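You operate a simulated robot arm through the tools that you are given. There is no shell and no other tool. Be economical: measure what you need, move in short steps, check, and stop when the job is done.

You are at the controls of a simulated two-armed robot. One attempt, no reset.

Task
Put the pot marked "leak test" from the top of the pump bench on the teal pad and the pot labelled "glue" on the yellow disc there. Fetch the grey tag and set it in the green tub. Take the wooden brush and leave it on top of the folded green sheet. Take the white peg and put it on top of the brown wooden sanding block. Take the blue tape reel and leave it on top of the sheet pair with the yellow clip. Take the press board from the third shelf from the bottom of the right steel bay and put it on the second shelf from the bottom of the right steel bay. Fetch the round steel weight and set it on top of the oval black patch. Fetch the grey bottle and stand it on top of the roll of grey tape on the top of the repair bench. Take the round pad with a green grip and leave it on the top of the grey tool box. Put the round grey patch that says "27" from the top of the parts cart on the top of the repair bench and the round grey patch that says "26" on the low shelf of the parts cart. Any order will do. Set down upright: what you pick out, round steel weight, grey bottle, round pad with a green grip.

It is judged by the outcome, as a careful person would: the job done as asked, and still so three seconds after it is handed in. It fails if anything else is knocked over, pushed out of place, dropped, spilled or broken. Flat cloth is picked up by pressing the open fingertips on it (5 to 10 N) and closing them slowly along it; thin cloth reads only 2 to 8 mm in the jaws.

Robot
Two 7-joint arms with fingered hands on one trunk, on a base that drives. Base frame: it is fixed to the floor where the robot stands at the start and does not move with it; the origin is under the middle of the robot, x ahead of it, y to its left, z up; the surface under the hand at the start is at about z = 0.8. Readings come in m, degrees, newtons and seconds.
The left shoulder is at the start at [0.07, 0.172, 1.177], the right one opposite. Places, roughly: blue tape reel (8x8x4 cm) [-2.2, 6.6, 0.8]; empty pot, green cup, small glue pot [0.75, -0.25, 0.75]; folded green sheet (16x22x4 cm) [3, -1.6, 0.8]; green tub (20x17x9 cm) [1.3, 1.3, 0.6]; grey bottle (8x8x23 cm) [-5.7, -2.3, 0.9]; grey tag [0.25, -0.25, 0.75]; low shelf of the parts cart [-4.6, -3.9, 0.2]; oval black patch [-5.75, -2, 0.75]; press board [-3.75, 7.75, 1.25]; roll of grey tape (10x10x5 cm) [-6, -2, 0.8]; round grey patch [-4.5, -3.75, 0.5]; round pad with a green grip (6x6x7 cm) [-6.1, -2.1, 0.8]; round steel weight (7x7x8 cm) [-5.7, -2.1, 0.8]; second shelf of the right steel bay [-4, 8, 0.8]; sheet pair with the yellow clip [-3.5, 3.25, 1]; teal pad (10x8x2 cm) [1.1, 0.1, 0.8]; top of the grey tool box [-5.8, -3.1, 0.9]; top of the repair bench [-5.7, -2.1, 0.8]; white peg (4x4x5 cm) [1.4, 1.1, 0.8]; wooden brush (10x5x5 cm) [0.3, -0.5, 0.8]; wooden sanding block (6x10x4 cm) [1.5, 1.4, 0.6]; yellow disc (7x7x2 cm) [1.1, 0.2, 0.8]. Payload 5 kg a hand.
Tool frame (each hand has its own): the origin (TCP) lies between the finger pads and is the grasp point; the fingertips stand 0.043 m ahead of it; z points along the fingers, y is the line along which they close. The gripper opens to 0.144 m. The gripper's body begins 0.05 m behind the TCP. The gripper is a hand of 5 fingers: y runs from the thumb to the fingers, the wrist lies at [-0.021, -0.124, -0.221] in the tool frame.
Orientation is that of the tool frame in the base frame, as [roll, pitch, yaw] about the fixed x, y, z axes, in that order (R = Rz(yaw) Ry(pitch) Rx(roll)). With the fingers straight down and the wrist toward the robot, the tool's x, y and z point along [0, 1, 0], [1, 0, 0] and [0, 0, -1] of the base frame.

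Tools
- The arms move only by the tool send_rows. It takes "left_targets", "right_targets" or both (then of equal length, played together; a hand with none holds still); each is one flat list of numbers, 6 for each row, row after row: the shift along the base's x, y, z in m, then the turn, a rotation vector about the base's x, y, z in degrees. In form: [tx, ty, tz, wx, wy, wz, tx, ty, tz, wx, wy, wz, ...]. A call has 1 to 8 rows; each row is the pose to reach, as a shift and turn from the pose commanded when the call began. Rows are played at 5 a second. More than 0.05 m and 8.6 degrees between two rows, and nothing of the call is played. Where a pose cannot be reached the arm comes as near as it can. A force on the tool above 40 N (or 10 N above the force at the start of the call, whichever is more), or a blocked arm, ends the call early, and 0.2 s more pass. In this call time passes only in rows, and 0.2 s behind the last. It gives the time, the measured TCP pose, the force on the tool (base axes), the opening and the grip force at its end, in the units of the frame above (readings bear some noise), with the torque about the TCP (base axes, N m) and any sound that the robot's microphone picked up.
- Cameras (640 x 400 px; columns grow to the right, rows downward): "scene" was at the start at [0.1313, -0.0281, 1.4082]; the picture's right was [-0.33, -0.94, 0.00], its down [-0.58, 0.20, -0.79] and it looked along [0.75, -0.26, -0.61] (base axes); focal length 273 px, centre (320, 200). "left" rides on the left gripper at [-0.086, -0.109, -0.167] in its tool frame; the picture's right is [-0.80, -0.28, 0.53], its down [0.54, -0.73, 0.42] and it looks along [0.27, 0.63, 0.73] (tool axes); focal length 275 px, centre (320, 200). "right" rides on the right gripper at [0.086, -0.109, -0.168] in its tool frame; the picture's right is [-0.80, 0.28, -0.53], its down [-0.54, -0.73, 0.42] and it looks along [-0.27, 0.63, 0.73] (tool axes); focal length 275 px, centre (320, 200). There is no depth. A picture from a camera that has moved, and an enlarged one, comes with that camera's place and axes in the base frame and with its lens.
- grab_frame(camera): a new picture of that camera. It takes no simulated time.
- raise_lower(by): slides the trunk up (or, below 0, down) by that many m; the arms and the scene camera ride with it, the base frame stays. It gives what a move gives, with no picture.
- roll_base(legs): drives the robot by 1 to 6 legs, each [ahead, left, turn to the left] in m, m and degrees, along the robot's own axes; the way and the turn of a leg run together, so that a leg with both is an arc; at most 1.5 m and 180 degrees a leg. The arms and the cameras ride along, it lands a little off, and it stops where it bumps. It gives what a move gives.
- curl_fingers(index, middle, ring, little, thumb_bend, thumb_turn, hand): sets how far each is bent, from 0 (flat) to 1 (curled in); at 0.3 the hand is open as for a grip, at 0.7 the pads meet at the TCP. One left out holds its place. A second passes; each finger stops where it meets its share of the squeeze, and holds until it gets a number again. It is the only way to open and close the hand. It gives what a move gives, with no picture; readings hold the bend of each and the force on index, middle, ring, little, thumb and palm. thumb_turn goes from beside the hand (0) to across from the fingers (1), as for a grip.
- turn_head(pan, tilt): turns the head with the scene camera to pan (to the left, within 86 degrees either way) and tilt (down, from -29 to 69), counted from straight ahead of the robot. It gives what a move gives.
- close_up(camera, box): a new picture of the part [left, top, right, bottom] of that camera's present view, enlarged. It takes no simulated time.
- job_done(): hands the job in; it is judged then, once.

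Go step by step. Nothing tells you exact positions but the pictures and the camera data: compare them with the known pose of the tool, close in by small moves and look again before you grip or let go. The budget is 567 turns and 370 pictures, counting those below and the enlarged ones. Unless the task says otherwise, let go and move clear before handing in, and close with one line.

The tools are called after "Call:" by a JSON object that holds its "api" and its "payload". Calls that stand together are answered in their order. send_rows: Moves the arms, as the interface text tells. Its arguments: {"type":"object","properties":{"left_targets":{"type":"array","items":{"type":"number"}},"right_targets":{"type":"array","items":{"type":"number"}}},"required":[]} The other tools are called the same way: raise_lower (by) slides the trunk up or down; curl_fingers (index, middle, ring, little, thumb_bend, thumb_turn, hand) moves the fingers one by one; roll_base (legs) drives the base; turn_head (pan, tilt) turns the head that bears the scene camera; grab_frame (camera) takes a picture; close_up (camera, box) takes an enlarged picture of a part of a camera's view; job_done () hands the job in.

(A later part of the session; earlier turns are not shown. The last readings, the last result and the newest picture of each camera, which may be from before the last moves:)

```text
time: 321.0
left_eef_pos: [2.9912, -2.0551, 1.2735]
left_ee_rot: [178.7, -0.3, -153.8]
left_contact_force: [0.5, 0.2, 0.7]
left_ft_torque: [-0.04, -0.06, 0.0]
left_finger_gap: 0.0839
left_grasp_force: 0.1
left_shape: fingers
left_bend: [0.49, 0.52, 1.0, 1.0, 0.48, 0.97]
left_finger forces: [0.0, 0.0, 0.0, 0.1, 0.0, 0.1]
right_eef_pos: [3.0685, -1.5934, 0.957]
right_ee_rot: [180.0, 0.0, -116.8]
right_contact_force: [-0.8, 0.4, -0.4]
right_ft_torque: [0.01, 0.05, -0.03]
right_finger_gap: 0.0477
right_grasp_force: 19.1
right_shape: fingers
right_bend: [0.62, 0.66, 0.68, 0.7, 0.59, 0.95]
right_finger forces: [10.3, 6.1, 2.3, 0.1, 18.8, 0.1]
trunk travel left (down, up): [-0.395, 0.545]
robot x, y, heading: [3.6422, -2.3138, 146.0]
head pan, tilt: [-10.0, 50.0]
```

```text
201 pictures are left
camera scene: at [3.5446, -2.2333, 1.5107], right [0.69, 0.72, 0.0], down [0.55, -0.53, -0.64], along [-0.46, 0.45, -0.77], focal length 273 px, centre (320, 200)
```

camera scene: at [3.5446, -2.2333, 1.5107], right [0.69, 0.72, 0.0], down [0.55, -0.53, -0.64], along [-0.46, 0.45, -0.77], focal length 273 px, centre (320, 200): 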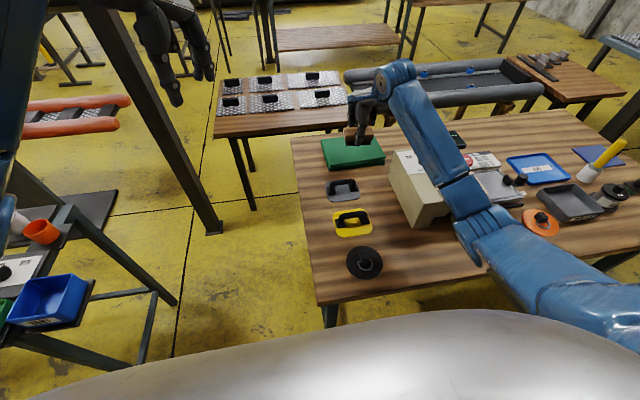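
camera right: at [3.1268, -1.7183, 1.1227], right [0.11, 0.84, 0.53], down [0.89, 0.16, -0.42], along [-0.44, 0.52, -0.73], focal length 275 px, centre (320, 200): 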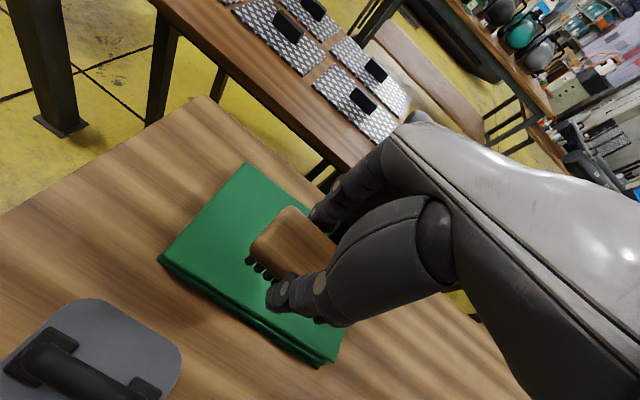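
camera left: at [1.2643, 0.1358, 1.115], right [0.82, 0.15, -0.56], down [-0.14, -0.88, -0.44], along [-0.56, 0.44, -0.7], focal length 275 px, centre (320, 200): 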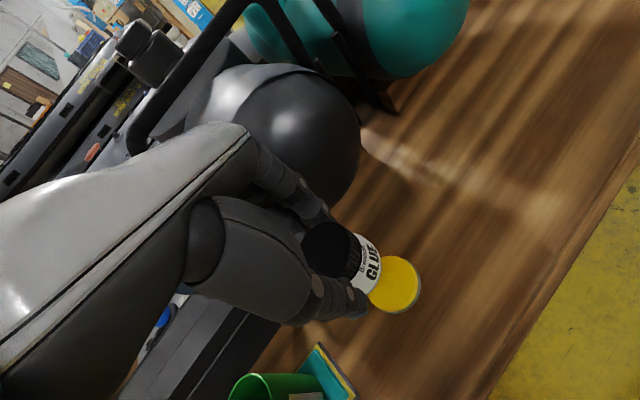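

Call:
{"api": "send_rows", "payload": {"right_targets": [-0.003, 0.004, -0.03, 0, 0, 0, -0.005, 0.006, -0.045, 0, 0, 0, -0.005, 0.006, -0.053, 0, 0, 0, -0.005, 0.006, -0.06, 0, 0, 0, -0.005, 0.006, -0.066, 0, 0, 0]}}

Call:
{"api": "close_up", "payload": {"camera": "scene", "box": [290, 70, 470, 230]}}

```text
time: 322.2
left_eef_pos: [2.9907, -2.0548, 1.2733]
left_ee_rot: [178.6, -0.4, -153.8]
left_contact_force: [-0.4, -0.1, 0.2]
left_ft_torque: [0.0, 0.01, 0.02]
left_finger_gap: 0.0841
left_grasp_force: 0.0
left_shape: fingers
left_bend: [0.49, 0.52, 1.0, 1.0, 0.48, 0.97]
left_finger forces: [0.0, 0.0, 0.0, 0.2, 0.0, 0.1]
right_eef_pos: [3.0624, -1.5902, 0.8906]
right_ee_rot: [-179.9, -0.1, -116.8]
right_contact_force: [-0.3, 0.3, -1.3]
right_ft_torque: [-0.01, -0.01, -0.02]
right_finger_gap: 0.0477
right_grasp_force: 19.0
right_shape: fingers
right_bend: [0.62, 0.66, 0.68, 0.7, 0.59, 0.95]
right_finger forces: [10.4, 6.1, 2.2, 0.0, 18.8, 0.0]
trunk travel left (down, up): [-0.395, 0.545]
robot x, y, heading: [3.6424, -2.3152, 146.4]
head pan, tilt: [-10.0, 50.0]
```

```text
2.50 times, centred on (380, 150) of scene
camera zoom: at [3.5448, -2.2338, 1.5107], right [0.69, 0.72, 0.0], down [0.55, -0.53, -0.64], along [-0.46, 0.45, -0.77], focal length 683 px, centre (170, 325)
```

zoom: 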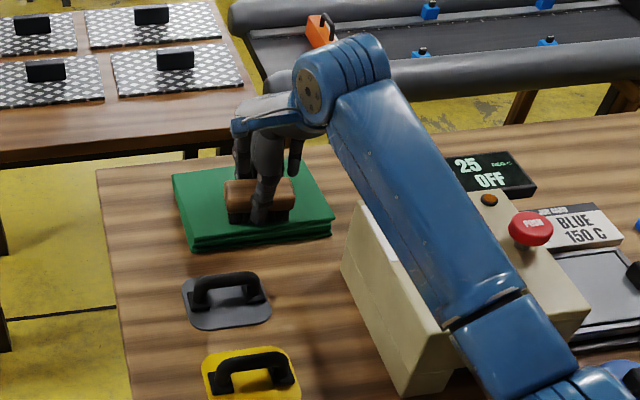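

Call:
{"api": "send_rows", "payload": {"right_targets": [0, 0, -0.006, 0, 0, 0, 0, 0, -0.012, 0, 0, 0, 0, 0, -0.018, 0, 0, 0, 0, 0, -0.024, 0, 0, 0]}}

Call:
{"api": "close_up", "payload": {"camera": "right", "box": [150, 140, 420, 380]}}

```text
time: 323.1
left_eef_pos: [2.992, -2.0562, 1.2736]
left_ee_rot: [178.7, -0.3, -153.8]
left_contact_force: [0.1, 0.7, 0.1]
left_ft_torque: [-0.05, 0.0, -0.01]
left_finger_gap: 0.084
left_grasp_force: 0.0
left_shape: fingers
left_bend: [0.49, 0.52, 1.0, 1.0, 0.48, 0.97]
left_finger forces: [0.0, 0.0, 0.0, 0.1, 0.0, 0.1]
right_eef_pos: [3.0597, -1.5893, 0.8802]
right_ee_rot: [179.3, -0.1, -116.9]
right_contact_force: [3.9, -4.7, 17.0]
right_ft_torque: [-0.47, -0.54, -0.01]
right_finger_gap: 0.0465
right_grasp_force: 22.5
right_shape: fingers
right_bend: [0.63, 0.67, 0.68, 0.7, 0.6, 0.95]
right_finger forces: [9.7, 5.0, 2.5, 0.0, 28.7, 0.0]
trunk travel left (down, up): [-0.395, 0.545]
robot x, y, heading: [3.6418, -2.3156, 146.2]
head pan, tilt: [-10.0, 50.0]
stopped in row 4 (right hand): the force on the tool passed its limit at 42 N (the readings are from after the stop); the commanded pose is now the measured one
```

```text
1.67 times, centred on (285, 260) of right
camera zoom: at [3.1197, -1.715, 1.0437], right [0.11, 0.84, 0.54], down [0.89, 0.16, -0.43], along [-0.45, 0.52, -0.73], focal length 459 px, centre (378, 100)
```

zoom: 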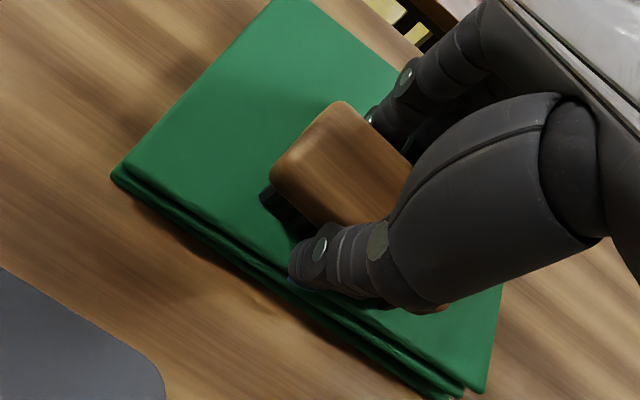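

Brush is on the sheet. Ease up slightly and release.

Call:
{"api": "send_rows", "payload": {"right_targets": [0, 0, 0.006, 0, 0, 0]}}

Call:
{"api": "curl_fingers", "payload": {"hand": "right", "index": 0.52, "middle": 0.52, "ring": 0.55, "little": 0.6, "thumb_bend": 0.5}}

Call:
{"api": "send_rows", "payload": {"right_targets": [0, 0, 0.03, 0, 0, 0, 0, 0, 0.065, 0, 0, 0, 0, 0, 0.105, 0, 0, 0, 0, 0, 0.15, 0, 0, 0, 0, 0, 0.195, 0, 0, 0, 0, 0, 0.24, 0, 0, 0]}}

Call:
{"api": "grab_frame", "payload": {"camera": "right"}}

Call:
{"api": "close_up", "payload": {"camera": "scene", "box": [290, 70, 470, 230]}}

```text
time: 323.5
left_eef_pos: [2.9896, -2.0547, 1.2736]
left_ee_rot: [178.6, -0.3, -153.8]
left_contact_force: [-0.1, 0.1, -0.7]
left_ft_torque: [0.01, -0.04, -0.01]
left_finger_gap: 0.0837
left_grasp_force: 0.1
left_shape: fingers
left_bend: [0.49, 0.52, 1.0, 1.0, 0.48, 0.97]
left_finger forces: [0.0, 0.1, 0.0, 0.0, 0.1, 0.0]
right_eef_pos: [3.0596, -1.589, 0.88]
right_ee_rot: [179.7, -0.2, -116.9]
right_contact_force: [-0.3, -0.8, 0.1]
right_ft_torque: [0.02, -0.05, 0.0]
right_finger_gap: 0.0465
right_grasp_force: 20.9
right_shape: fingers
right_bend: [0.63, 0.67, 0.68, 0.7, 0.6, 0.95]
right_finger forces: [11.8, 5.8, 3.4, 0.1, 20.8, 0.1]
trunk travel left (down, up): [-0.395, 0.545]
robot x, y, heading: [3.6455, -2.3154, 146.2]
head pan, tilt: [-10.0, 50.0]
```

```text
time: 324.5
left_eef_pos: [2.9905, -2.056, 1.273]
left_ee_rot: [178.7, -0.3, -153.8]
left_contact_force: [0.8, 0.5, 0.5]
left_ft_torque: [0.0, -0.05, -0.06]
left_finger_gap: 0.084
left_grasp_force: 0.0
left_shape: fingers
left_bend: [0.49, 0.52, 1.0, 1.0, 0.48, 0.97]
left_finger forces: [0.0, 0.0, 0.0, 0.0, 0.0, 0.0]
right_eef_pos: [3.059, -1.5891, 0.8815]
right_ee_rot: [179.5, -0.1, -117.0]
right_contact_force: [-0.9, 0.2, 0.6]
right_ft_torque: [0.02, -0.01, -0.05]
right_finger_gap: 0.0746
right_grasp_force: 0.6
right_shape: fingers
right_bend: [0.52, 0.52, 0.55, 0.6, 0.5, 0.97]
right_finger forces: [0.0, 0.3, 0.1, 0.1, 0.0, 0.0]
trunk travel left (down, up): [-0.395, 0.545]
robot x, y, heading: [3.6423, -2.3187, 146.1]
head pan, tilt: [-10.0, 50.0]
```

```text
time: 325.9
left_eef_pos: [2.9911, -2.0554, 1.2735]
left_ee_rot: [178.7, -0.2, -153.8]
left_contact_force: [0.5, -0.5, -0.3]
left_ft_torque: [0.03, 0.04, 0.03]
left_finger_gap: 0.0841
left_grasp_force: 0.1
left_shape: fingers
left_bend: [0.49, 0.52, 1.0, 1.0, 0.48, 0.97]
left_finger forces: [0.0, 0.0, 0.0, 0.1, 0.0, 0.1]
right_eef_pos: [3.0638, -1.5908, 1.1225]
right_ee_rot: [179.5, -0.1, -116.7]
right_contact_force: [0.6, -0.1, -0.6]
right_ft_torque: [0.02, -0.01, 0.0]
right_finger_gap: 0.0748
right_grasp_force: 0.1
right_shape: fingers
right_bend: [0.52, 0.52, 0.55, 0.6, 0.5, 0.97]
right_finger forces: [0.0, 0.1, 0.1, 0.0, 0.0, 0.0]
trunk travel left (down, up): [-0.395, 0.545]
robot x, y, heading: [3.6383, -2.3172, 146.0]
head pan, tilt: [-10.0, 50.0]
```

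```text
198 pictures are left
camera right: at [3.1236, -1.7167, 1.2873], right [0.11, 0.84, 0.53], down [0.89, 0.16, -0.43], along [-0.44, 0.52, -0.73], focal length 275 px, centre (320, 200)
```

right: 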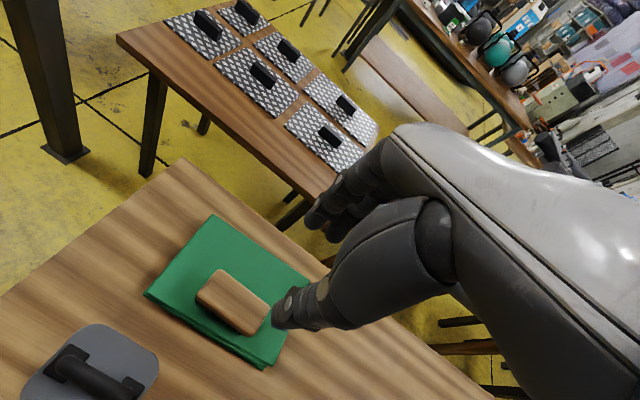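

```text
2.50 times, centred on (380, 150) of scene
camera zoom: at [3.5455, -2.2344, 1.5107], right [0.69, 0.72, 0.0], down [0.55, -0.53, -0.64], along [-0.46, 0.45, -0.77], focal length 683 px, centre (170, 325)
```

zoom: 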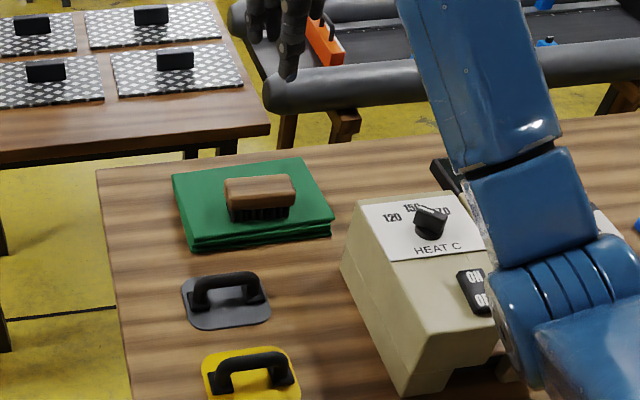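

Brush rests on the sheet. Now the far areas at negative x. Raise and look along the aisle toward −u.

Call:
{"api": "raise_lower", "payload": {"by": 0.3}}

Call:
{"api": "roll_base", "payload": {"legs": [[-0.12, 0, 0], [0, 0, 60]]}}

Call:
{"api": "turn_head", "payload": {"pan": 30, "tilt": 15}}

Call:
{"api": "grab_frame", "payload": {"camera": "scene"}}

Call:
{"api": "turn_head", "payload": {"pan": -20, "tilt": 15}}

Call:
{"api": "grab_frame", "payload": {"camera": "scene"}}

```text
time: 328.9
left_eef_pos: [2.9907, -2.0552, 1.5725]
left_ee_rot: [178.7, -0.3, -153.8]
left_contact_force: [-0.4, -0.2, 0.0]
left_ft_torque: [-0.01, -0.03, -0.02]
left_finger_gap: 0.084
left_grasp_force: 0.1
left_shape: fingers
left_bend: [0.49, 0.52, 1.0, 1.0, 0.48, 0.97]
left_finger forces: [0.0, 0.1, 0.0, 0.0, 0.1, 0.0]
right_eef_pos: [3.0628, -1.5902, 1.4207]
right_ee_rot: [179.5, 0.0, -116.9]
right_contact_force: [-0.3, 0.3, 0.1]
right_ft_torque: [0.0, 0.02, -0.02]
right_finger_gap: 0.0743
right_grasp_force: 0.0
right_shape: fingers
right_bend: [0.52, 0.52, 0.55, 0.6, 0.5, 0.97]
right_finger forces: [0.0, 0.0, 0.1, 0.1, 0.0, 0.0]
trunk travel left (down, up): [-0.695, 0.245]
robot x, y, heading: [3.6408, -2.312, 146.2]
head pan, tilt: [-10.0, 50.0]
```

```text
time: 332.8
left_eef_pos: [3.1941, -2.8205, 1.5725]
left_ee_rot: [178.7, -0.2, -93.4]
left_contact_force: [-0.1, 0.6, -0.3]
left_ft_torque: [-0.01, 0.0, 0.0]
left_finger_gap: 0.084
left_grasp_force: 0.0
left_shape: fingers
left_bend: [0.49, 0.52, 1.0, 1.0, 0.48, 0.97]
left_finger forces: [0.0, 0.0, 0.1, 0.1, 0.0, 0.1]
right_eef_pos: [2.8262, -2.5289, 1.423]
right_ee_rot: [179.6, -0.2, -56.5]
right_contact_force: [-0.5, -0.7, -0.2]
right_ft_torque: [-0.01, 0.0, 0.01]
right_finger_gap: 0.0745
right_grasp_force: 0.0
right_shape: fingers
right_bend: [0.52, 0.52, 0.55, 0.6, 0.5, 0.97]
right_finger forces: [0.0, 0.0, 0.0, 0.1, 0.0, 0.0]
trunk travel left (down, up): [-0.695, 0.245]
robot x, y, heading: [3.7452, -2.3848, -153.4]
head pan, tilt: [-10.0, 50.0]
```

```text
time: 333.9
left_eef_pos: [3.1946, -2.8222, 1.5739]
left_ee_rot: [178.7, -0.2, -93.4]
left_contact_force: [0.6, -0.1, -0.5]
left_ft_torque: [0.0, -0.05, 0.0]
left_finger_gap: 0.0838
left_grasp_force: 0.0
left_shape: fingers
left_bend: [0.49, 0.52, 1.0, 1.0, 0.48, 0.97]
left_finger forces: [0.0, 0.0, 0.0, 0.1, 0.0, 0.1]
right_eef_pos: [2.8271, -2.5294, 1.4221]
right_ee_rot: [179.6, 0.0, -56.5]
right_contact_force: [0.2, 1.0, -0.9]
right_ft_torque: [-0.01, 0.0, 0.0]
right_finger_gap: 0.0745
right_grasp_force: 0.0
right_shape: fingers
right_bend: [0.52, 0.52, 0.55, 0.6, 0.5, 0.97]
right_finger forces: [0.0, 0.0, 0.0, 0.0, 0.0, 0.0]
trunk travel left (down, up): [-0.695, 0.245]
robot x, y, heading: [3.7419, -2.3853, -153.6]
head pan, tilt: [30.0, 15.0]
```

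```text
196 pictures are left
camera scene: at [3.6468, -2.4842, 1.8644], right [-0.83, 0.55, 0.0], down [0.14, 0.22, -0.97], along [-0.53, -0.8, -0.26], focal length 273 px, centre (320, 200)
```

scene: 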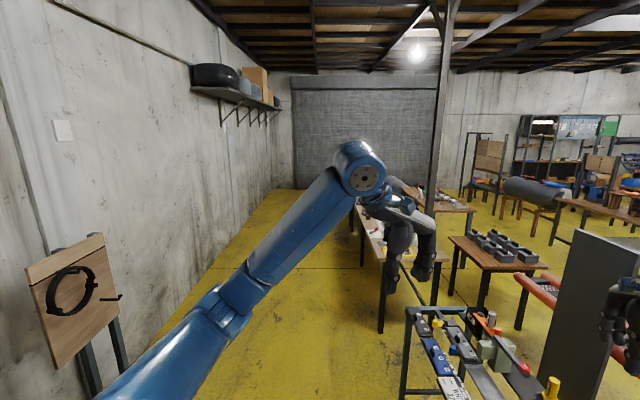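

```text
time: 335.1
left_eef_pos: [3.1947, -2.8226, 1.5732]
left_ee_rot: [178.7, -0.3, -93.4]
left_contact_force: [0.5, 0.0, 0.5]
left_ft_torque: [0.0, 0.05, 0.01]
left_finger_gap: 0.0839
left_grasp_force: 0.0
left_shape: fingers
left_bend: [0.49, 0.52, 1.0, 1.0, 0.48, 0.97]
left_finger forces: [0.1, 0.0, 0.0, 0.0, 0.0, 0.0]
right_eef_pos: [2.8269, -2.5273, 1.4225]
right_ee_rot: [179.7, 0.0, -56.5]
right_contact_force: [-1.0, 0.0, -0.5]
right_ft_torque: [0.02, 0.02, 0.01]
right_finger_gap: 0.0748
right_grasp_force: 0.1
right_shape: fingers
right_bend: [0.52, 0.52, 0.55, 0.6, 0.5, 0.97]
right_finger forces: [0.1, 0.0, 0.1, 0.0, 0.0, 0.1]
trunk travel left (down, up): [-0.695, 0.245]
robot x, y, heading: [3.7461, -2.385, -153.7]
head pan, tilt: [-20.0, 15.0]
```

```text
195 pictures are left
camera scene: at [3.6056, -2.417, 1.8644], right [-0.11, 0.99, 0.0], down [0.26, 0.03, -0.97], along [-0.96, -0.11, -0.26], focal length 273 px, centre (320, 200)
```

scene: 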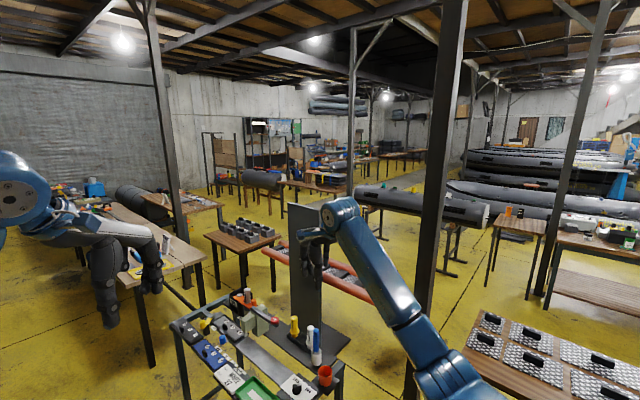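

I'll return the way I came (back to the wall end, then out), since the reel, shelves and clip pair lie that way.

Call:
{"api": "roll_base", "payload": {"legs": [[0, 0, 30.5], [-1.5, 0, 0], [-1.5, 0, 0], [-1.0, 0, 0]]}}

Call:
{"api": "turn_head", "payload": {"pan": -60, "tilt": 35}}

Call:
{"api": "grab_frame", "payload": {"camera": "scene"}}

```text
time: 355.5
left_eef_pos: [5.5636, 0.3168, 1.5734]
left_ee_rot: [178.8, -0.2, -60.7]
left_contact_force: [-0.2, -0.2, 0.1]
left_ft_torque: [0.01, 0.02, 0.01]
left_finger_gap: 0.0839
left_grasp_force: 0.0
left_shape: fingers
left_bend: [0.49, 0.52, 1.0, 1.0, 0.48, 0.97]
left_finger forces: [0.0, 0.0, 0.0, 0.1, 0.0, 0.0]
right_eef_pos: [5.0948, 0.3635, 1.4207]
right_ee_rot: [179.7, 0.0, -23.8]
right_contact_force: [-0.6, 0.1, -0.5]
right_ft_torque: [0.02, -0.02, 0.03]
right_finger_gap: 0.0746
right_grasp_force: 0.0
right_shape: fingers
right_bend: [0.52, 0.52, 0.55, 0.6, 0.5, 0.97]
right_finger forces: [0.0, 0.1, 0.0, 0.1, 0.1, 0.0]
trunk travel left (down, up): [-0.695, 0.245]
robot x, y, heading: [5.7865, 0.9816, -120.7]
head pan, tilt: [-20.0, 15.0]
```

```text
time: 356.6
left_eef_pos: [5.5632, 0.3176, 1.5734]
left_ee_rot: [178.7, -0.2, -60.8]
left_contact_force: [0.0, -0.2, 0.4]
left_ft_torque: [-0.01, 0.02, 0.03]
left_finger_gap: 0.0838
left_grasp_force: 0.1
left_shape: fingers
left_bend: [0.49, 0.52, 1.0, 1.0, 0.48, 0.97]
left_finger forces: [0.0, 0.0, 0.1, 0.0, 0.0, 0.0]
right_eef_pos: [5.0947, 0.365, 1.4218]
right_ee_rot: [179.6, -0.1, -23.8]
right_contact_force: [0.4, 0.3, 0.4]
right_ft_torque: [-0.02, 0.02, 0.0]
right_finger_gap: 0.0745
right_grasp_force: 0.1
right_shape: fingers
right_bend: [0.52, 0.52, 0.55, 0.6, 0.5, 0.97]
right_finger forces: [0.0, 0.0, 0.0, 0.0, 0.1, 0.0]
trunk travel left (down, up): [-0.695, 0.245]
robot x, y, heading: [5.7899, 0.9872, -120.6]
head pan, tilt: [-60.0, 35.0]
```

```text
194 pictures are left
camera scene: at [5.6743, 0.9417, 1.8325], right [0.01, 1.0, 0.0], down [0.57, -0.01, -0.82], along [-0.82, 0.01, -0.57], focal length 273 px, centre (320, 200)
```

scene: 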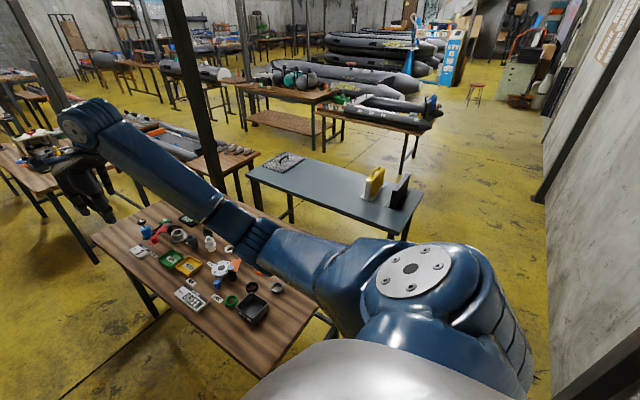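

Call:
{"api": "roll_base", "payload": {"legs": [[-0.07, 0, -3.2], [0, -1.25, 0], [0, -1.25, 0], [0, -1.5, 0], [0, -1.0, 0]]}}

Call:
{"api": "turn_head", "payload": {"pan": -75, "tilt": 25}}

Call:
{"api": "grab_frame", "payload": {"camera": "scene"}}

```text
time: 381.2
left_eef_pos: [1.4823, 3.268, 1.5732]
left_ee_rot: [178.7, -0.2, -64.8]
left_contact_force: [0.2, 0.1, -0.8]
left_ft_torque: [0.0, 0.02, 0.0]
left_finger_gap: 0.0837
left_grasp_force: 0.1
left_shape: fingers
left_bend: [0.49, 0.52, 1.0, 1.0, 0.48, 0.97]
left_finger forces: [0.0, 0.1, 0.1, 0.1, 0.0, 0.0]
right_eef_pos: [1.0185, 3.3498, 1.422]
right_ee_rot: [179.5, -0.2, -27.8]
right_contact_force: [-0.2, 0.0, 0.6]
right_ft_torque: [0.01, 0.0, 0.02]
right_finger_gap: 0.0748
right_grasp_force: 0.0
right_shape: fingers
right_bend: [0.52, 0.52, 0.55, 0.6, 0.5, 0.97]
right_finger forces: [0.1, 0.0, 0.1, 0.1, 0.0, 0.0]
trunk travel left (down, up): [-0.695, 0.245]
robot x, y, heading: [1.7538, 3.9145, -125.2]
head pan, tilt: [-60.0, 35.0]
```

```text
time: 382.0
left_eef_pos: [1.4812, 3.2685, 1.5736]
left_ee_rot: [178.7, -0.3, -64.8]
left_contact_force: [-0.2, -0.8, 1.3]
left_ft_torque: [-0.02, -0.01, 0.02]
left_finger_gap: 0.0838
left_grasp_force: 0.1
left_shape: fingers
left_bend: [0.49, 0.52, 1.0, 1.0, 0.48, 0.97]
left_finger forces: [0.1, 0.0, 0.0, 0.1, 0.0, 0.0]
right_eef_pos: [1.0185, 3.3499, 1.4223]
right_ee_rot: [179.6, 0.0, -27.9]
right_contact_force: [-0.1, 0.0, -0.6]
right_ft_torque: [0.0, 0.01, 0.0]
right_finger_gap: 0.0748
right_grasp_force: 0.0
right_shape: fingers
right_bend: [0.52, 0.52, 0.55, 0.6, 0.5, 0.97]
right_finger forces: [0.0, 0.0, 0.0, 0.1, 0.1, 0.1]
trunk travel left (down, up): [-0.695, 0.245]
robot x, y, heading: [1.7529, 3.9145, -125.2]
head pan, tilt: [-75.0, 25.0]
```

```text
193 pictures are left
camera scene: at [1.637, 3.9076, 1.8482], right [0.34, 0.94, 0.0], down [0.4, -0.14, -0.91], along [-0.85, 0.31, -0.42], focal length 273 px, centre (320, 200)
```

scene: 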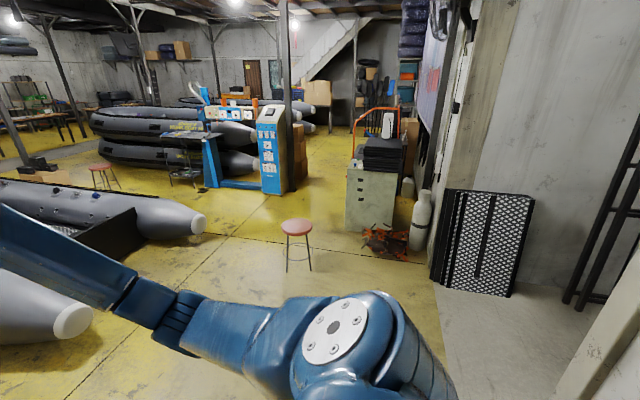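

The reel is near the grey cabinet ahead. Turn to face it and approach 1.3 m.

Call:
{"api": "roll_base", "payload": {"legs": [[0, 0, -85], [1.3, 0.2, 0]]}}

Call:
{"api": "turn_head", "payload": {"pan": -5, "tilt": 20}}

Call:
{"api": "grab_frame", "payload": {"camera": "scene"}}

```text
time: 392.1
left_eef_pos: [-0.1369, 4.5779, 1.5736]
left_ee_rot: [178.7, -0.3, -149.3]
left_contact_force: [0.8, 0.2, 0.7]
left_ft_torque: [0.01, -0.01, 0.01]
left_finger_gap: 0.0841
left_grasp_force: 0.0
left_shape: fingers
left_bend: [0.49, 0.52, 1.0, 1.0, 0.48, 0.97]
left_finger forces: [0.0, 0.0, 0.0, 0.0, 0.1, 0.1]
right_eef_pos: [-0.1011, 5.046, 1.4226]
right_ee_rot: [179.7, -0.1, -112.4]
right_contact_force: [0.2, -0.9, 0.3]
right_ft_torque: [0.03, 0.04, 0.03]
right_finger_gap: 0.0747
right_grasp_force: 0.0
right_shape: fingers
right_bend: [0.52, 0.52, 0.55, 0.6, 0.5, 0.97]
right_finger forces: [0.0, 0.0, 0.0, 0.0, 0.0, 0.0]
trunk travel left (down, up): [-0.695, 0.245]
robot x, y, heading: [0.5309, 4.3714, 150.5]
head pan, tilt: [-75.0, 25.0]
```

```text
time: 393.5
left_eef_pos: [-0.138, 4.5772, 1.5727]
left_ee_rot: [178.8, -0.3, -149.3]
left_contact_force: [-0.1, -0.2, -0.7]
left_ft_torque: [0.0, -0.05, 0.01]
left_finger_gap: 0.0841
left_grasp_force: 0.1
left_shape: fingers
left_bend: [0.49, 0.52, 1.0, 1.0, 0.48, 0.97]
left_finger forces: [0.0, 0.0, 0.0, 0.0, 0.0, 0.0]
right_eef_pos: [-0.1015, 5.0459, 1.4217]
right_ee_rot: [179.7, -0.2, -112.5]
right_contact_force: [-0.2, 0.5, 0.2]
right_ft_torque: [-0.01, 0.0, 0.03]
right_finger_gap: 0.0746
right_grasp_force: 0.1
right_shape: fingers
right_bend: [0.52, 0.52, 0.55, 0.6, 0.5, 0.97]
right_finger forces: [0.0, 0.1, 0.0, 0.0, 0.1, 0.0]
trunk travel left (down, up): [-0.695, 0.245]
robot x, y, heading: [0.5301, 4.3711, 150.4]
head pan, tilt: [-5.0, 20.0]
```

```text
192 pictures are left
camera scene: at [0.4111, 4.4464, 1.8563], right [0.57, 0.82, 0.0], down [0.28, -0.19, -0.94], along [-0.77, 0.53, -0.34], focal length 273 px, centre (320, 200)
```

scene: 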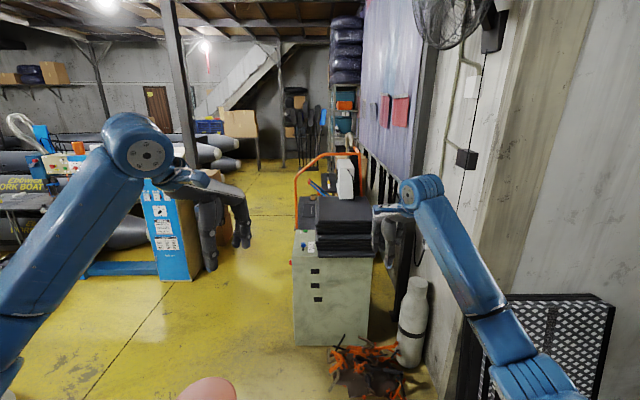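

Check the stool and floor gaps precisely.

Call:
{"api": "turn_head", "payload": {"pan": 15, "tilt": 40}}

Call:
{"api": "grab_frame", "payload": {"camera": "scene"}}

```text
time: 394.4
left_eef_pos: [-0.1386, 4.5768, 1.5727]
left_ee_rot: [178.6, -0.3, -149.3]
left_contact_force: [0.5, -0.2, 0.3]
left_ft_torque: [-0.03, 0.01, -0.01]
left_finger_gap: 0.084
left_grasp_force: 0.0
left_shape: fingers
left_bend: [0.49, 0.52, 1.0, 1.0, 0.48, 0.97]
left_finger forces: [0.0, 0.0, 0.0, 0.1, 0.0, 0.0]
right_eef_pos: [-0.1024, 5.0464, 1.4222]
right_ee_rot: [179.6, -0.1, -112.4]
right_contact_force: [-0.7, 0.2, -0.1]
right_ft_torque: [0.0, 0.0, 0.01]
right_finger_gap: 0.0746
right_grasp_force: 0.1
right_shape: fingers
right_bend: [0.52, 0.52, 0.55, 0.6, 0.5, 0.97]
right_finger forces: [0.0, 0.0, 0.1, 0.0, 0.0, 0.0]
trunk travel left (down, up): [-0.695, 0.245]
robot x, y, heading: [0.5345, 4.3688, 150.6]
head pan, tilt: [15.0, 40.0]
```

```text
191 pictures are left
camera scene: at [0.4053, 4.4151, 1.8249], right [0.25, 0.97, 0.0], down [0.62, -0.16, -0.77], along [-0.74, 0.19, -0.64], focal length 273 px, centre (320, 200)
```

scene: 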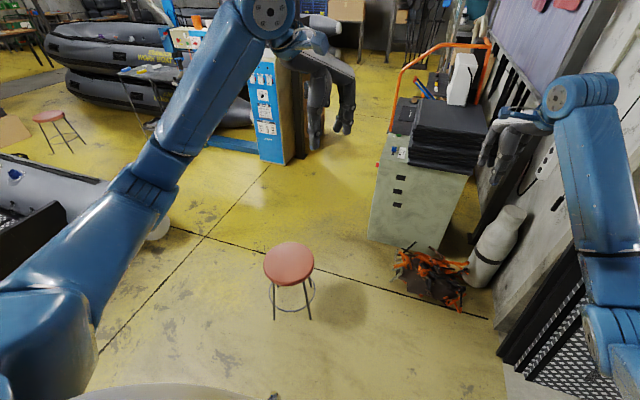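

Stool at (-0.615,4.48). Pass it on its left, between it and the boat tip.

Call:
{"api": "roll_base", "payload": {"legs": [[0.4, 0.95, 0], [0.77, 0.17, 0], [1.0, -0.48, 0]]}}

Call:
{"api": "turn_head", "payload": {"pan": -30, "tilt": 30}}

Call:
{"api": "grab_frame", "payload": {"camera": "scene"}}

```text
time: 409.1
left_eef_pos: [-2.3779, 5.1029, 1.5739]
left_ee_rot: [178.6, -0.3, -150.3]
left_contact_force: [-0.1, -0.5, -0.6]
left_ft_torque: [0.03, 0.01, 0.02]
left_finger_gap: 0.0839
left_grasp_force: 0.0
left_shape: fingers
left_bend: [0.49, 0.52, 1.0, 1.0, 0.48, 0.97]
left_finger forces: [0.0, 0.1, 0.0, 0.1, 0.0, 0.0]
right_eef_pos: [-2.336, 5.5718, 1.4228]
right_ee_rot: [179.6, -0.1, -113.4]
right_contact_force: [-0.3, -1.0, -0.2]
right_ft_torque: [0.03, -0.01, -0.01]
right_finger_gap: 0.0746
right_grasp_force: 0.1
right_shape: fingers
right_bend: [0.52, 0.52, 0.55, 0.6, 0.5, 0.97]
right_finger forces: [0.0, 0.0, 0.0, 0.0, 0.0, 0.1]
trunk travel left (down, up): [-0.695, 0.245]
robot x, y, heading: [-1.708, 4.8838, 149.1]
head pan, tilt: [15.0, 40.0]
```

```text
time: 410.2
left_eef_pos: [-2.3796, 5.1046, 1.5725]
left_ee_rot: [178.6, -0.3, -150.2]
left_contact_force: [-0.6, -0.4, -0.4]
left_ft_torque: [-0.01, 0.0, 0.04]
left_finger_gap: 0.0838
left_grasp_force: 0.1
left_shape: fingers
left_bend: [0.49, 0.52, 1.0, 1.0, 0.48, 0.97]
left_finger forces: [0.0, 0.0, 0.1, 0.0, 0.1, 0.1]
right_eef_pos: [-2.3345, 5.5719, 1.4222]
right_ee_rot: [179.6, -0.1, -113.4]
right_contact_force: [0.7, -0.5, 0.1]
right_ft_torque: [0.01, 0.0, -0.04]
right_finger_gap: 0.0747
right_grasp_force: 0.0
right_shape: fingers
right_bend: [0.52, 0.52, 0.55, 0.6, 0.5, 0.97]
right_finger forces: [0.0, 0.0, 0.0, 0.0, 0.0, 0.0]
trunk travel left (down, up): [-0.695, 0.245]
robot x, y, heading: [-1.712, 4.884, 149.2]
head pan, tilt: [-30.0, 30.0]
```

```text
190 pictures are left
camera scene: at [-1.8009, 4.9882, 1.8402], right [0.87, 0.49, 0.0], down [0.25, -0.44, -0.87], along [-0.43, 0.75, -0.5], focal length 273 px, centre (320, 200)
```

scene: 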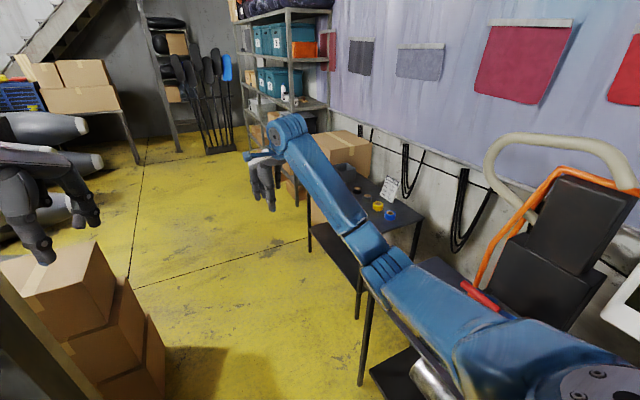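

Blue reel at (-2.17,6.61) on the black desk. Move to stand in front of it facing the wall.

Call:
{"api": "roll_base", "payload": {"legs": [[1.28, -0.3, 0], [0, 0, -93]]}}

Call:
{"api": "turn_head", "payload": {"pan": 0, "tilt": 45}}

Call:
{"api": "grab_frame", "payload": {"camera": "scene"}}

```text
time: 412.4
left_eef_pos: [-2.5223, 5.2382, 1.5716]
left_ee_rot: [178.9, -0.6, -149.6]
left_contact_force: [0.6, 0.5, -0.2]
left_ft_torque: [0.02, -0.02, 0.03]
left_finger_gap: 0.0837
left_grasp_force: 0.1
left_shape: fingers
left_bend: [0.49, 0.52, 1.0, 1.0, 0.48, 0.98]
left_finger forces: [0.0, 0.0, 0.0, 0.1, 0.1, 0.1]
right_eef_pos: [-2.4842, 5.7091, 1.4267]
right_ee_rot: [179.3, -0.2, -112.7]
right_contact_force: [-0.6, -0.7, 0.7]
right_ft_torque: [-0.02, -0.05, 0.04]
right_finger_gap: 0.0749
right_grasp_force: 0.0
right_shape: fingers
right_bend: [0.52, 0.52, 0.55, 0.6, 0.5, 0.98]
right_finger forces: [0.0, 0.0, 0.0, 0.0, 0.1, 0.1]
trunk travel left (down, up): [-0.695, 0.245]
robot x, y, heading: [-1.8646, 5.0282, 150.4]
head pan, tilt: [-30.0, 30.0]
stopped in leg 1: the robot was blocked; the commanded pose is now the measured one
```

```text
time: 413.4
left_eef_pos: [-2.5223, 5.2393, 1.573]
left_ee_rot: [178.8, -0.7, -149.6]
left_contact_force: [-0.6, 0.4, 0.4]
left_ft_torque: [-0.01, -0.02, 0.0]
left_finger_gap: 0.0837
left_grasp_force: 0.0
left_shape: fingers
left_bend: [0.49, 0.52, 1.0, 1.0, 0.48, 0.98]
left_finger forces: [0.1, 0.0, 0.1, 0.0, 0.1, 0.0]
right_eef_pos: [-2.4843, 5.7098, 1.4286]
right_ee_rot: [179.2, -0.2, -112.8]
right_contact_force: [0.8, 0.9, 0.6]
right_ft_torque: [-0.01, -0.03, -0.01]
right_finger_gap: 0.0749
right_grasp_force: 0.0
right_shape: fingers
right_bend: [0.52, 0.52, 0.55, 0.6, 0.5, 0.98]
right_finger forces: [0.0, 0.0, 0.1, 0.1, 0.0, 0.0]
trunk travel left (down, up): [-0.695, 0.245]
robot x, y, heading: [-1.8643, 5.0345, 150.0]
head pan, tilt: [0.0, 45.0]
```

```text
189 pictures are left
camera scene: at [-1.9659, 5.0917, 1.8188], right [0.5, 0.87, 0.0], down [0.61, -0.35, -0.71], along [-0.62, 0.36, -0.7], focal length 273 px, centre (320, 200)
```

scene: 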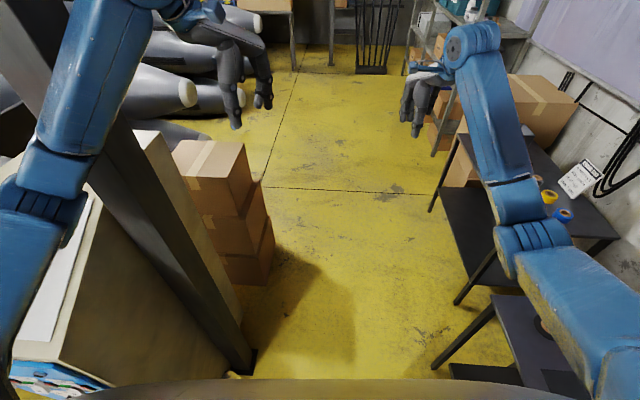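

A steel post on my left blocked the left arm. Back off slightly, shift right, then pass it.

Call:
{"api": "roll_base", "payload": {"legs": [[-0.08, 0, 0], [0, -0.2, 0], [1.1, 0, 0]]}}

Call:
{"api": "roll_base", "payload": {"legs": [[0, 0, -93]]}}

Call:
{"api": "grab_frame", "payload": {"camera": "scene"}}

```text
time: 420.9
left_eef_pos: [-3.3349, 5.8858, 1.5677]
left_ee_rot: [179.2, -0.3, -147.6]
left_contact_force: [1.2, -1.0, -0.1]
left_ft_torque: [0.0, 0.05, -0.01]
left_finger_gap: 0.0838
left_grasp_force: 0.0
left_shape: fingers
left_bend: [0.49, 0.52, 1.0, 1.0, 0.48, 0.98]
left_finger forces: [0.0, 0.0, 0.0, 0.0, 0.0, 0.0]
right_eef_pos: [-3.3117, 6.3563, 1.4217]
right_ee_rot: [179.6, -0.1, -110.7]
right_contact_force: [-0.2, 0.2, 0.6]
right_ft_torque: [-0.01, -0.01, -0.03]
right_finger_gap: 0.0747
right_grasp_force: 0.0
right_shape: fingers
right_bend: [0.52, 0.52, 0.55, 0.6, 0.5, 0.98]
right_finger forces: [0.1, 0.1, 0.1, 0.0, 0.0, 0.1]
trunk travel left (down, up): [-0.695, 0.245]
robot x, y, heading: [-2.6582, 5.6954, 152.0]
head pan, tilt: [0.0, 45.0]
```

```text
time: 425.3
left_eef_pos: [-2.4115, 6.3538, 1.5665]
left_ee_rot: [179.2, -0.3, 117.2]
left_contact_force: [-0.4, 0.4, 0.1]
left_ft_torque: [-0.02, -0.02, 0.02]
left_finger_gap: 0.0841
left_grasp_force: 0.1
left_shape: fingers
left_bend: [0.49, 0.52, 1.0, 1.0, 0.48, 0.98]
left_finger forces: [0.0, 0.0, 0.0, 0.0, 0.1, 0.1]
right_eef_pos: [-1.9432, 6.2893, 1.4218]
right_ee_rot: [179.7, -0.1, 154.1]
right_contact_force: [0.7, 0.4, 0.5]
right_ft_torque: [-0.04, -0.01, 0.0]
right_finger_gap: 0.0749
right_grasp_force: 0.1
right_shape: fingers
right_bend: [0.52, 0.52, 0.55, 0.6, 0.5, 0.98]
right_finger forces: [0.1, 0.0, 0.0, 0.0, 0.0, 0.1]
trunk travel left (down, up): [-0.695, 0.245]
robot x, y, heading: [-2.6596, 5.6953, 57.3]
head pan, tilt: [0.0, 45.0]
```

```text
188 pictures are left
camera scene: at [-2.5893, 5.8087, 1.8176], right [0.84, -0.55, 0.0], down [-0.39, -0.59, -0.71], along [0.39, 0.59, -0.71], focal length 273 px, centre (320, 200)
```

scene: 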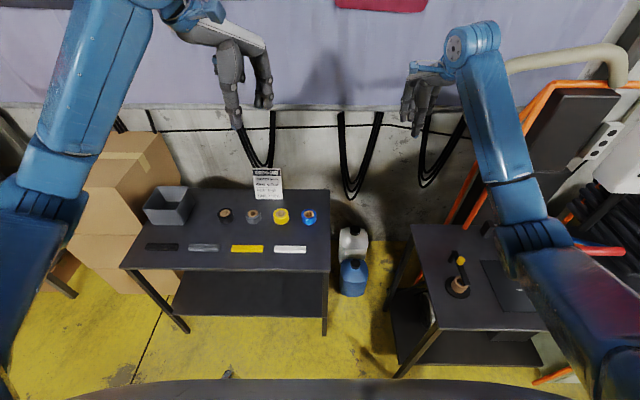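

Four rolls lie on the desk; the blue one is the rightmost. Move 0.28 m closer and zoom.

Call:
{"api": "roll_base", "payload": {"legs": [[0.28, 0, 0]]}}

Call:
{"api": "raise_lower", "payload": {"by": -0.3}}

Call:
{"api": "close_up", "payload": {"camera": "scene", "box": [200, 140, 440, 300]}}

Call:
{"api": "grab_frame", "payload": {"camera": "right"}}

```text
time: 427.3
left_eef_pos: [-2.266, 6.5839, 1.5692]
left_ee_rot: [179.1, -0.4, 117.4]
left_contact_force: [-1.1, -0.5, 1.2]
left_ft_torque: [0.08, 0.0, 0.02]
left_finger_gap: 0.0837
left_grasp_force: 0.1
left_shape: fingers
left_bend: [0.49, 0.52, 1.0, 1.0, 0.48, 0.98]
left_finger forces: [0.0, 0.0, 0.0, 0.1, 0.1, 0.0]
right_eef_pos: [-1.7982, 6.5208, 1.4244]
right_ee_rot: [179.5, -0.1, 154.2]
right_contact_force: [-0.3, -0.8, 1.0]
right_ft_torque: [0.04, -0.02, -0.01]
right_finger_gap: 0.0747
right_grasp_force: 0.0
right_shape: fingers
right_bend: [0.52, 0.52, 0.55, 0.6, 0.5, 0.98]
right_finger forces: [0.0, 0.0, 0.1, 0.0, 0.0, 0.1]
trunk travel left (down, up): [-0.695, 0.245]
robot x, y, heading: [-2.5085, 5.929, 57.1]
head pan, tilt: [0.0, 45.0]
```

```text
time: 430.3
left_eef_pos: [-2.2638, 6.586, 1.2657]
left_ee_rot: [179.2, -0.2, 117.4]
left_contact_force: [0.8, -0.8, -0.5]
left_ft_torque: [-0.01, 0.01, 0.0]
left_finger_gap: 0.0837
left_grasp_force: 0.1
left_shape: fingers
left_bend: [0.49, 0.52, 1.0, 1.0, 0.48, 0.98]
left_finger forces: [0.1, 0.0, 0.0, 0.0, 0.1, 0.0]
right_eef_pos: [-1.7953, 6.522, 1.1227]
right_ee_rot: [179.5, 0.0, 154.3]
right_contact_force: [-0.5, -0.6, 0.2]
right_ft_torque: [0.01, -0.01, -0.04]
right_finger_gap: 0.0749
right_grasp_force: 0.0
right_shape: fingers
right_bend: [0.52, 0.52, 0.55, 0.6, 0.5, 0.98]
right_finger forces: [0.0, 0.0, 0.0, 0.0, 0.1, 0.0]
trunk travel left (down, up): [-0.395, 0.545]
robot x, y, heading: [-2.5087, 5.9302, 57.4]
head pan, tilt: [0.0, 45.0]
```

```text
2.50 times, centred on (320, 220) of scene
camera zoom: at [-2.4392, 6.0398, 1.5177], right [0.84, -0.54, 0.0], down [-0.38, -0.59, -0.71], along [0.38, 0.59, -0.71], focal length 683 px, centre (320, 150)
```

zoom: 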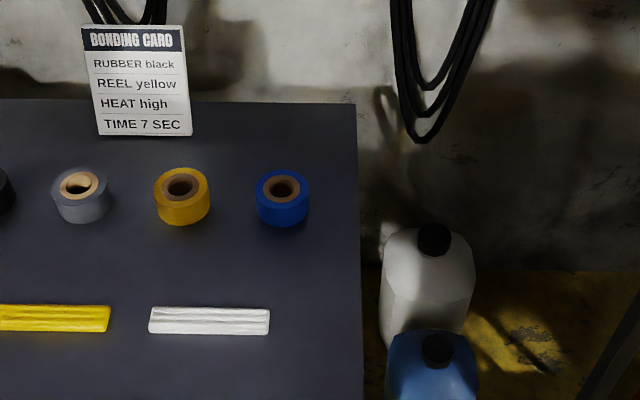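

```text
186 pictures are left
camera right: at [-1.92, 6.4611, 1.2866], right [0.84, -0.09, 0.53], down [0.17, -0.89, -0.43], along [0.51, 0.45, -0.73], focal length 275 px, centre (320, 200)
```

right: 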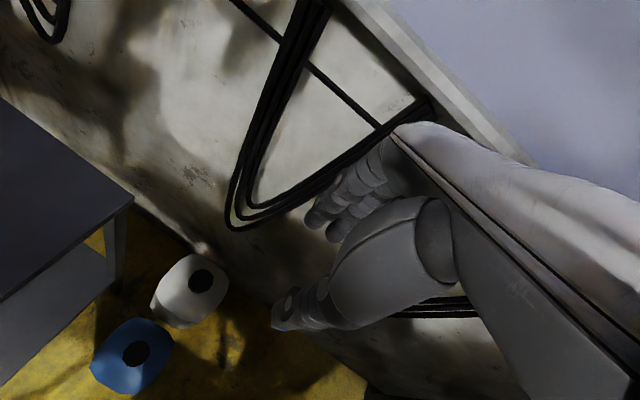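

Reel ≈ (-2.149,6.586), top z≈0.82. Move the left hand aside and bring the right hand over the reel.

Call:
{"api": "send_rows", "payload": {"left_targets": [-0.038, 0.024, 0.01, 0, 0, 0, -0.076, 0.048, 0.02, 0, 0, 0, -0.114, 0.072, 0.03, 0, 0, 0, -0.152, 0.096, 0.03, 0, 0, 0, -0.19, 0.12, 0.03, 0, 0, 0, -0.22, 0.14, 0.03, 0, 0, 0, -0.22, 0.14, 0.03, 0, 0, 0, -0.22, 0.14, 0.03, 0, 0, 0], "right_targets": [-0.02, 0, 0, 0, 0, 0, -0.065, 0.01, 0, 0, 0, 0, -0.11, 0.02, 0, 0, 0, 0, -0.155, 0.03, 0, 0, 0, 0, -0.2, 0.037, 0, 0, 0, 0, -0.245, 0.044, 0, 0, 0, 0, -0.29, 0.05, 0, 0, 0, 0, -0.335, 0.057, 0, 0, 0, 0]}}

Call:
{"api": "send_rows", "payload": {"right_targets": [-0.005, 0, -0.045, 0, 0, 0, -0.005, 0, -0.09, 0, 0, 0, -0.005, 0, -0.135, 0, 0, 0, -0.005, 0, -0.17, 0, 0, 0]}}

Call:
{"api": "curl_fingers", "payload": {"hand": "right", "index": 0.4, "middle": 0.4, "ring": 0.4, "little": 0.4, "thumb_bend": 0.4}}

Call:
{"api": "grab_frame", "payload": {"camera": "right"}}

Call:
{"api": "close_up", "payload": {"camera": "scene", "box": [200, 120, 440, 280]}}

```text
time: 432.1
left_eef_pos: [-2.4861, 6.7267, 1.2971]
left_ee_rot: [179.1, -0.2, 117.4]
left_contact_force: [-0.7, -0.2, 0.4]
left_ft_torque: [-0.05, -0.08, -0.01]
left_finger_gap: 0.0836
left_grasp_force: 0.0
left_shape: fingers
left_bend: [0.49, 0.52, 1.0, 1.0, 0.48, 0.98]
left_finger forces: [0.1, 0.0, 0.0, 0.0, 0.1, 0.1]
right_eef_pos: [-2.1346, 6.5852, 1.1205]
right_ee_rot: [179.6, 0.0, 154.3]
right_contact_force: [0.0, -0.3, -0.4]
right_ft_torque: [0.01, -0.03, -0.02]
right_finger_gap: 0.0747
right_grasp_force: 0.2
right_shape: fingers
right_bend: [0.52, 0.52, 0.55, 0.6, 0.5, 0.97]
right_finger forces: [0.1, 0.1, 0.0, 0.0, 0.1, 0.0]
trunk travel left (down, up): [-0.395, 0.545]
robot x, y, heading: [-2.5083, 5.9292, 57.3]
head pan, tilt: [0.0, 45.0]
```

```text
time: 433.1
left_eef_pos: [-2.4832, 6.7261, 1.2963]
left_ee_rot: [179.2, -0.2, 117.4]
left_contact_force: [0.2, -0.5, -1.0]
left_ft_torque: [-0.04, -0.01, 0.01]
left_finger_gap: 0.0839
left_grasp_force: 0.1
left_shape: fingers
left_bend: [0.49, 0.52, 1.0, 1.0, 0.48, 0.98]
left_finger forces: [0.0, 0.0, 0.0, 0.0, 0.1, 0.1]
right_eef_pos: [-2.1361, 6.5837, 0.9531]
right_ee_rot: [179.6, -0.2, 154.4]
right_contact_force: [0.6, -0.6, 0.7]
right_ft_torque: [-0.04, 0.01, -0.01]
right_finger_gap: 0.0747
right_grasp_force: 0.1
right_shape: fingers
right_bend: [0.52, 0.52, 0.55, 0.6, 0.5, 0.97]
right_finger forces: [0.1, 0.0, 0.1, 0.2, 0.0, 0.0]
trunk travel left (down, up): [-0.395, 0.545]
robot x, y, heading: [-2.5086, 5.926, 57.0]
head pan, tilt: [0.0, 45.0]
```

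```text
time: 434.1
left_eef_pos: [-2.4836, 6.7254, 1.2967]
left_ee_rot: [179.2, -0.2, 117.4]
left_contact_force: [0.5, 0.5, -0.3]
left_ft_torque: [-0.01, -0.01, 0.0]
left_finger_gap: 0.0839
left_grasp_force: 0.0
left_shape: fingers
left_bend: [0.49, 0.52, 1.0, 1.0, 0.48, 0.98]
left_finger forces: [0.0, 0.0, 0.0, 0.0, 0.0, 0.1]
right_eef_pos: [-2.1357, 6.5817, 0.9541]
right_ee_rot: [179.6, -0.1, 154.4]
right_contact_force: [0.6, 0.5, 0.5]
right_ft_torque: [-0.01, 0.01, 0.02]
right_finger_gap: 0.114
right_grasp_force: 0.1
right_shape: fingers
right_bend: [0.4, 0.4, 0.4, 0.4, 0.4, 0.97]
right_finger forces: [0.1, 0.1, 0.0, 0.0, 0.0, 0.0]
trunk travel left (down, up): [-0.395, 0.545]
robot x, y, heading: [-2.5092, 5.929, 57.1]
head pan, tilt: [0.0, 45.0]
```

```text
185 pictures are left
camera right: at [-2.2599, 6.521, 1.1189], right [0.84, -0.09, 0.53], down [0.17, -0.89, -0.43], along [0.51, 0.45, -0.73], focal length 275 px, centre (320, 200)
```

right: 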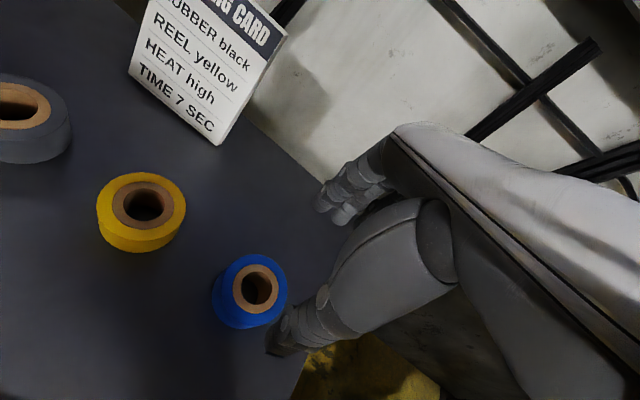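

```text
2.50 times, centred on (320, 200) of scene
camera zoom: at [-2.4393, 6.0402, 1.5176], right [0.84, -0.54, 0.0], down [-0.38, -0.59, -0.71], along [0.38, 0.59, -0.71], focal length 683 px, centre (320, 200)
```

zoom: 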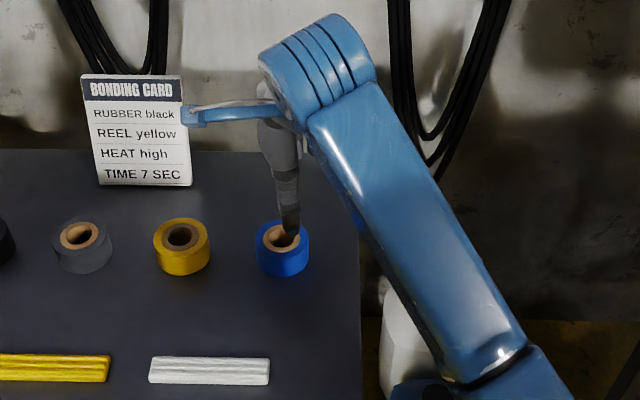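

Call:
{"api": "send_rows", "payload": {"right_targets": [0, -0.005, -0.04, 0, 0, 0, 0, -0.005, -0.08, 0, 0, 0, 0, -0.005, -0.105, 0, 0, 0, 0, -0.005, -0.115, 0, 0, 0, 0, -0.005, -0.122, 0, 0, 0]}}

Call:
{"api": "grab_frame", "payload": {"camera": "right"}}

Call:
{"api": "close_up", "payload": {"camera": "scene", "box": [240, 150, 380, 260]}}

```text
time: 435.3
left_eef_pos: [-2.4823, 6.7248, 1.2975]
left_ee_rot: [179.3, -0.3, 117.4]
left_contact_force: [0.4, 0.6, -0.7]
left_ft_torque: [-0.03, 0.03, -0.04]
left_finger_gap: 0.0839
left_grasp_force: 0.0
left_shape: fingers
left_bend: [0.49, 0.52, 1.0, 1.0, 0.48, 0.98]
left_finger forces: [0.0, 0.0, 0.0, 0.0, 0.1, 0.1]
right_eef_pos: [-2.1332, 6.5782, 0.845]
right_ee_rot: [178.4, -0.3, 154.3]
right_contact_force: [-0.1, -5.2, 21.3]
right_ft_torque: [0.54, -0.56, -0.06]
right_finger_gap: 0.1176
right_grasp_force: 10.0
right_shape: fingers
right_bend: [0.4, 0.4, 0.4, 0.4, 0.39, 0.98]
right_finger forces: [0.0, 18.3, 0.0, 0.1, 2.8, 0.0]
trunk travel left (down, up): [-0.395, 0.545]
robot x, y, heading: [-2.5146, 5.9278, 57.2]
head pan, tilt: [0.0, 45.0]
stopped in row 5 (right hand): the force on the tool passed its limit at 47 N (the readings are from after the stop); the commanded pose is now the measured one
```

```text
183 pictures are left
camera right: at [-2.26, 6.5132, 1.0081], right [0.84, -0.1, 0.54], down [0.18, -0.88, -0.45], along [0.52, 0.47, -0.72], focal length 275 px, centre (320, 200)
```

right: 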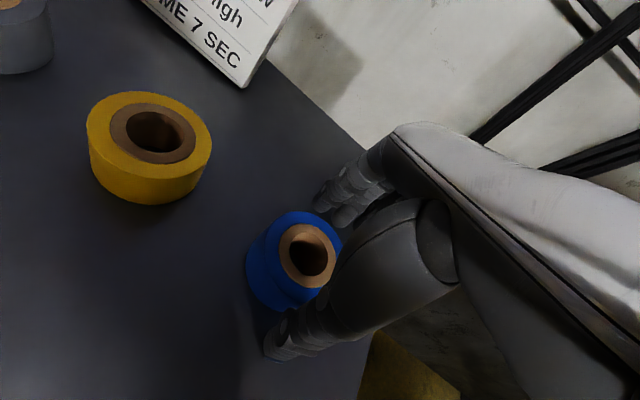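

```text
3.64 times, centred on (310, 205) of scene
camera zoom: at [-2.4398, 6.0392, 1.5177], right [0.84, -0.54, 0.0], down [-0.38, -0.59, -0.71], along [0.38, 0.59, -0.71], focal length 993 px, centre (356, 182)
```

zoom: 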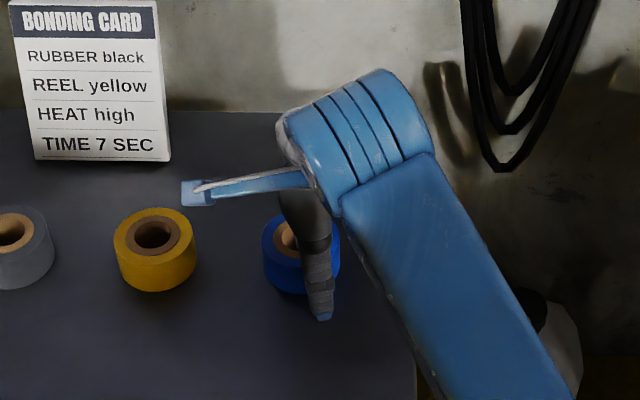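

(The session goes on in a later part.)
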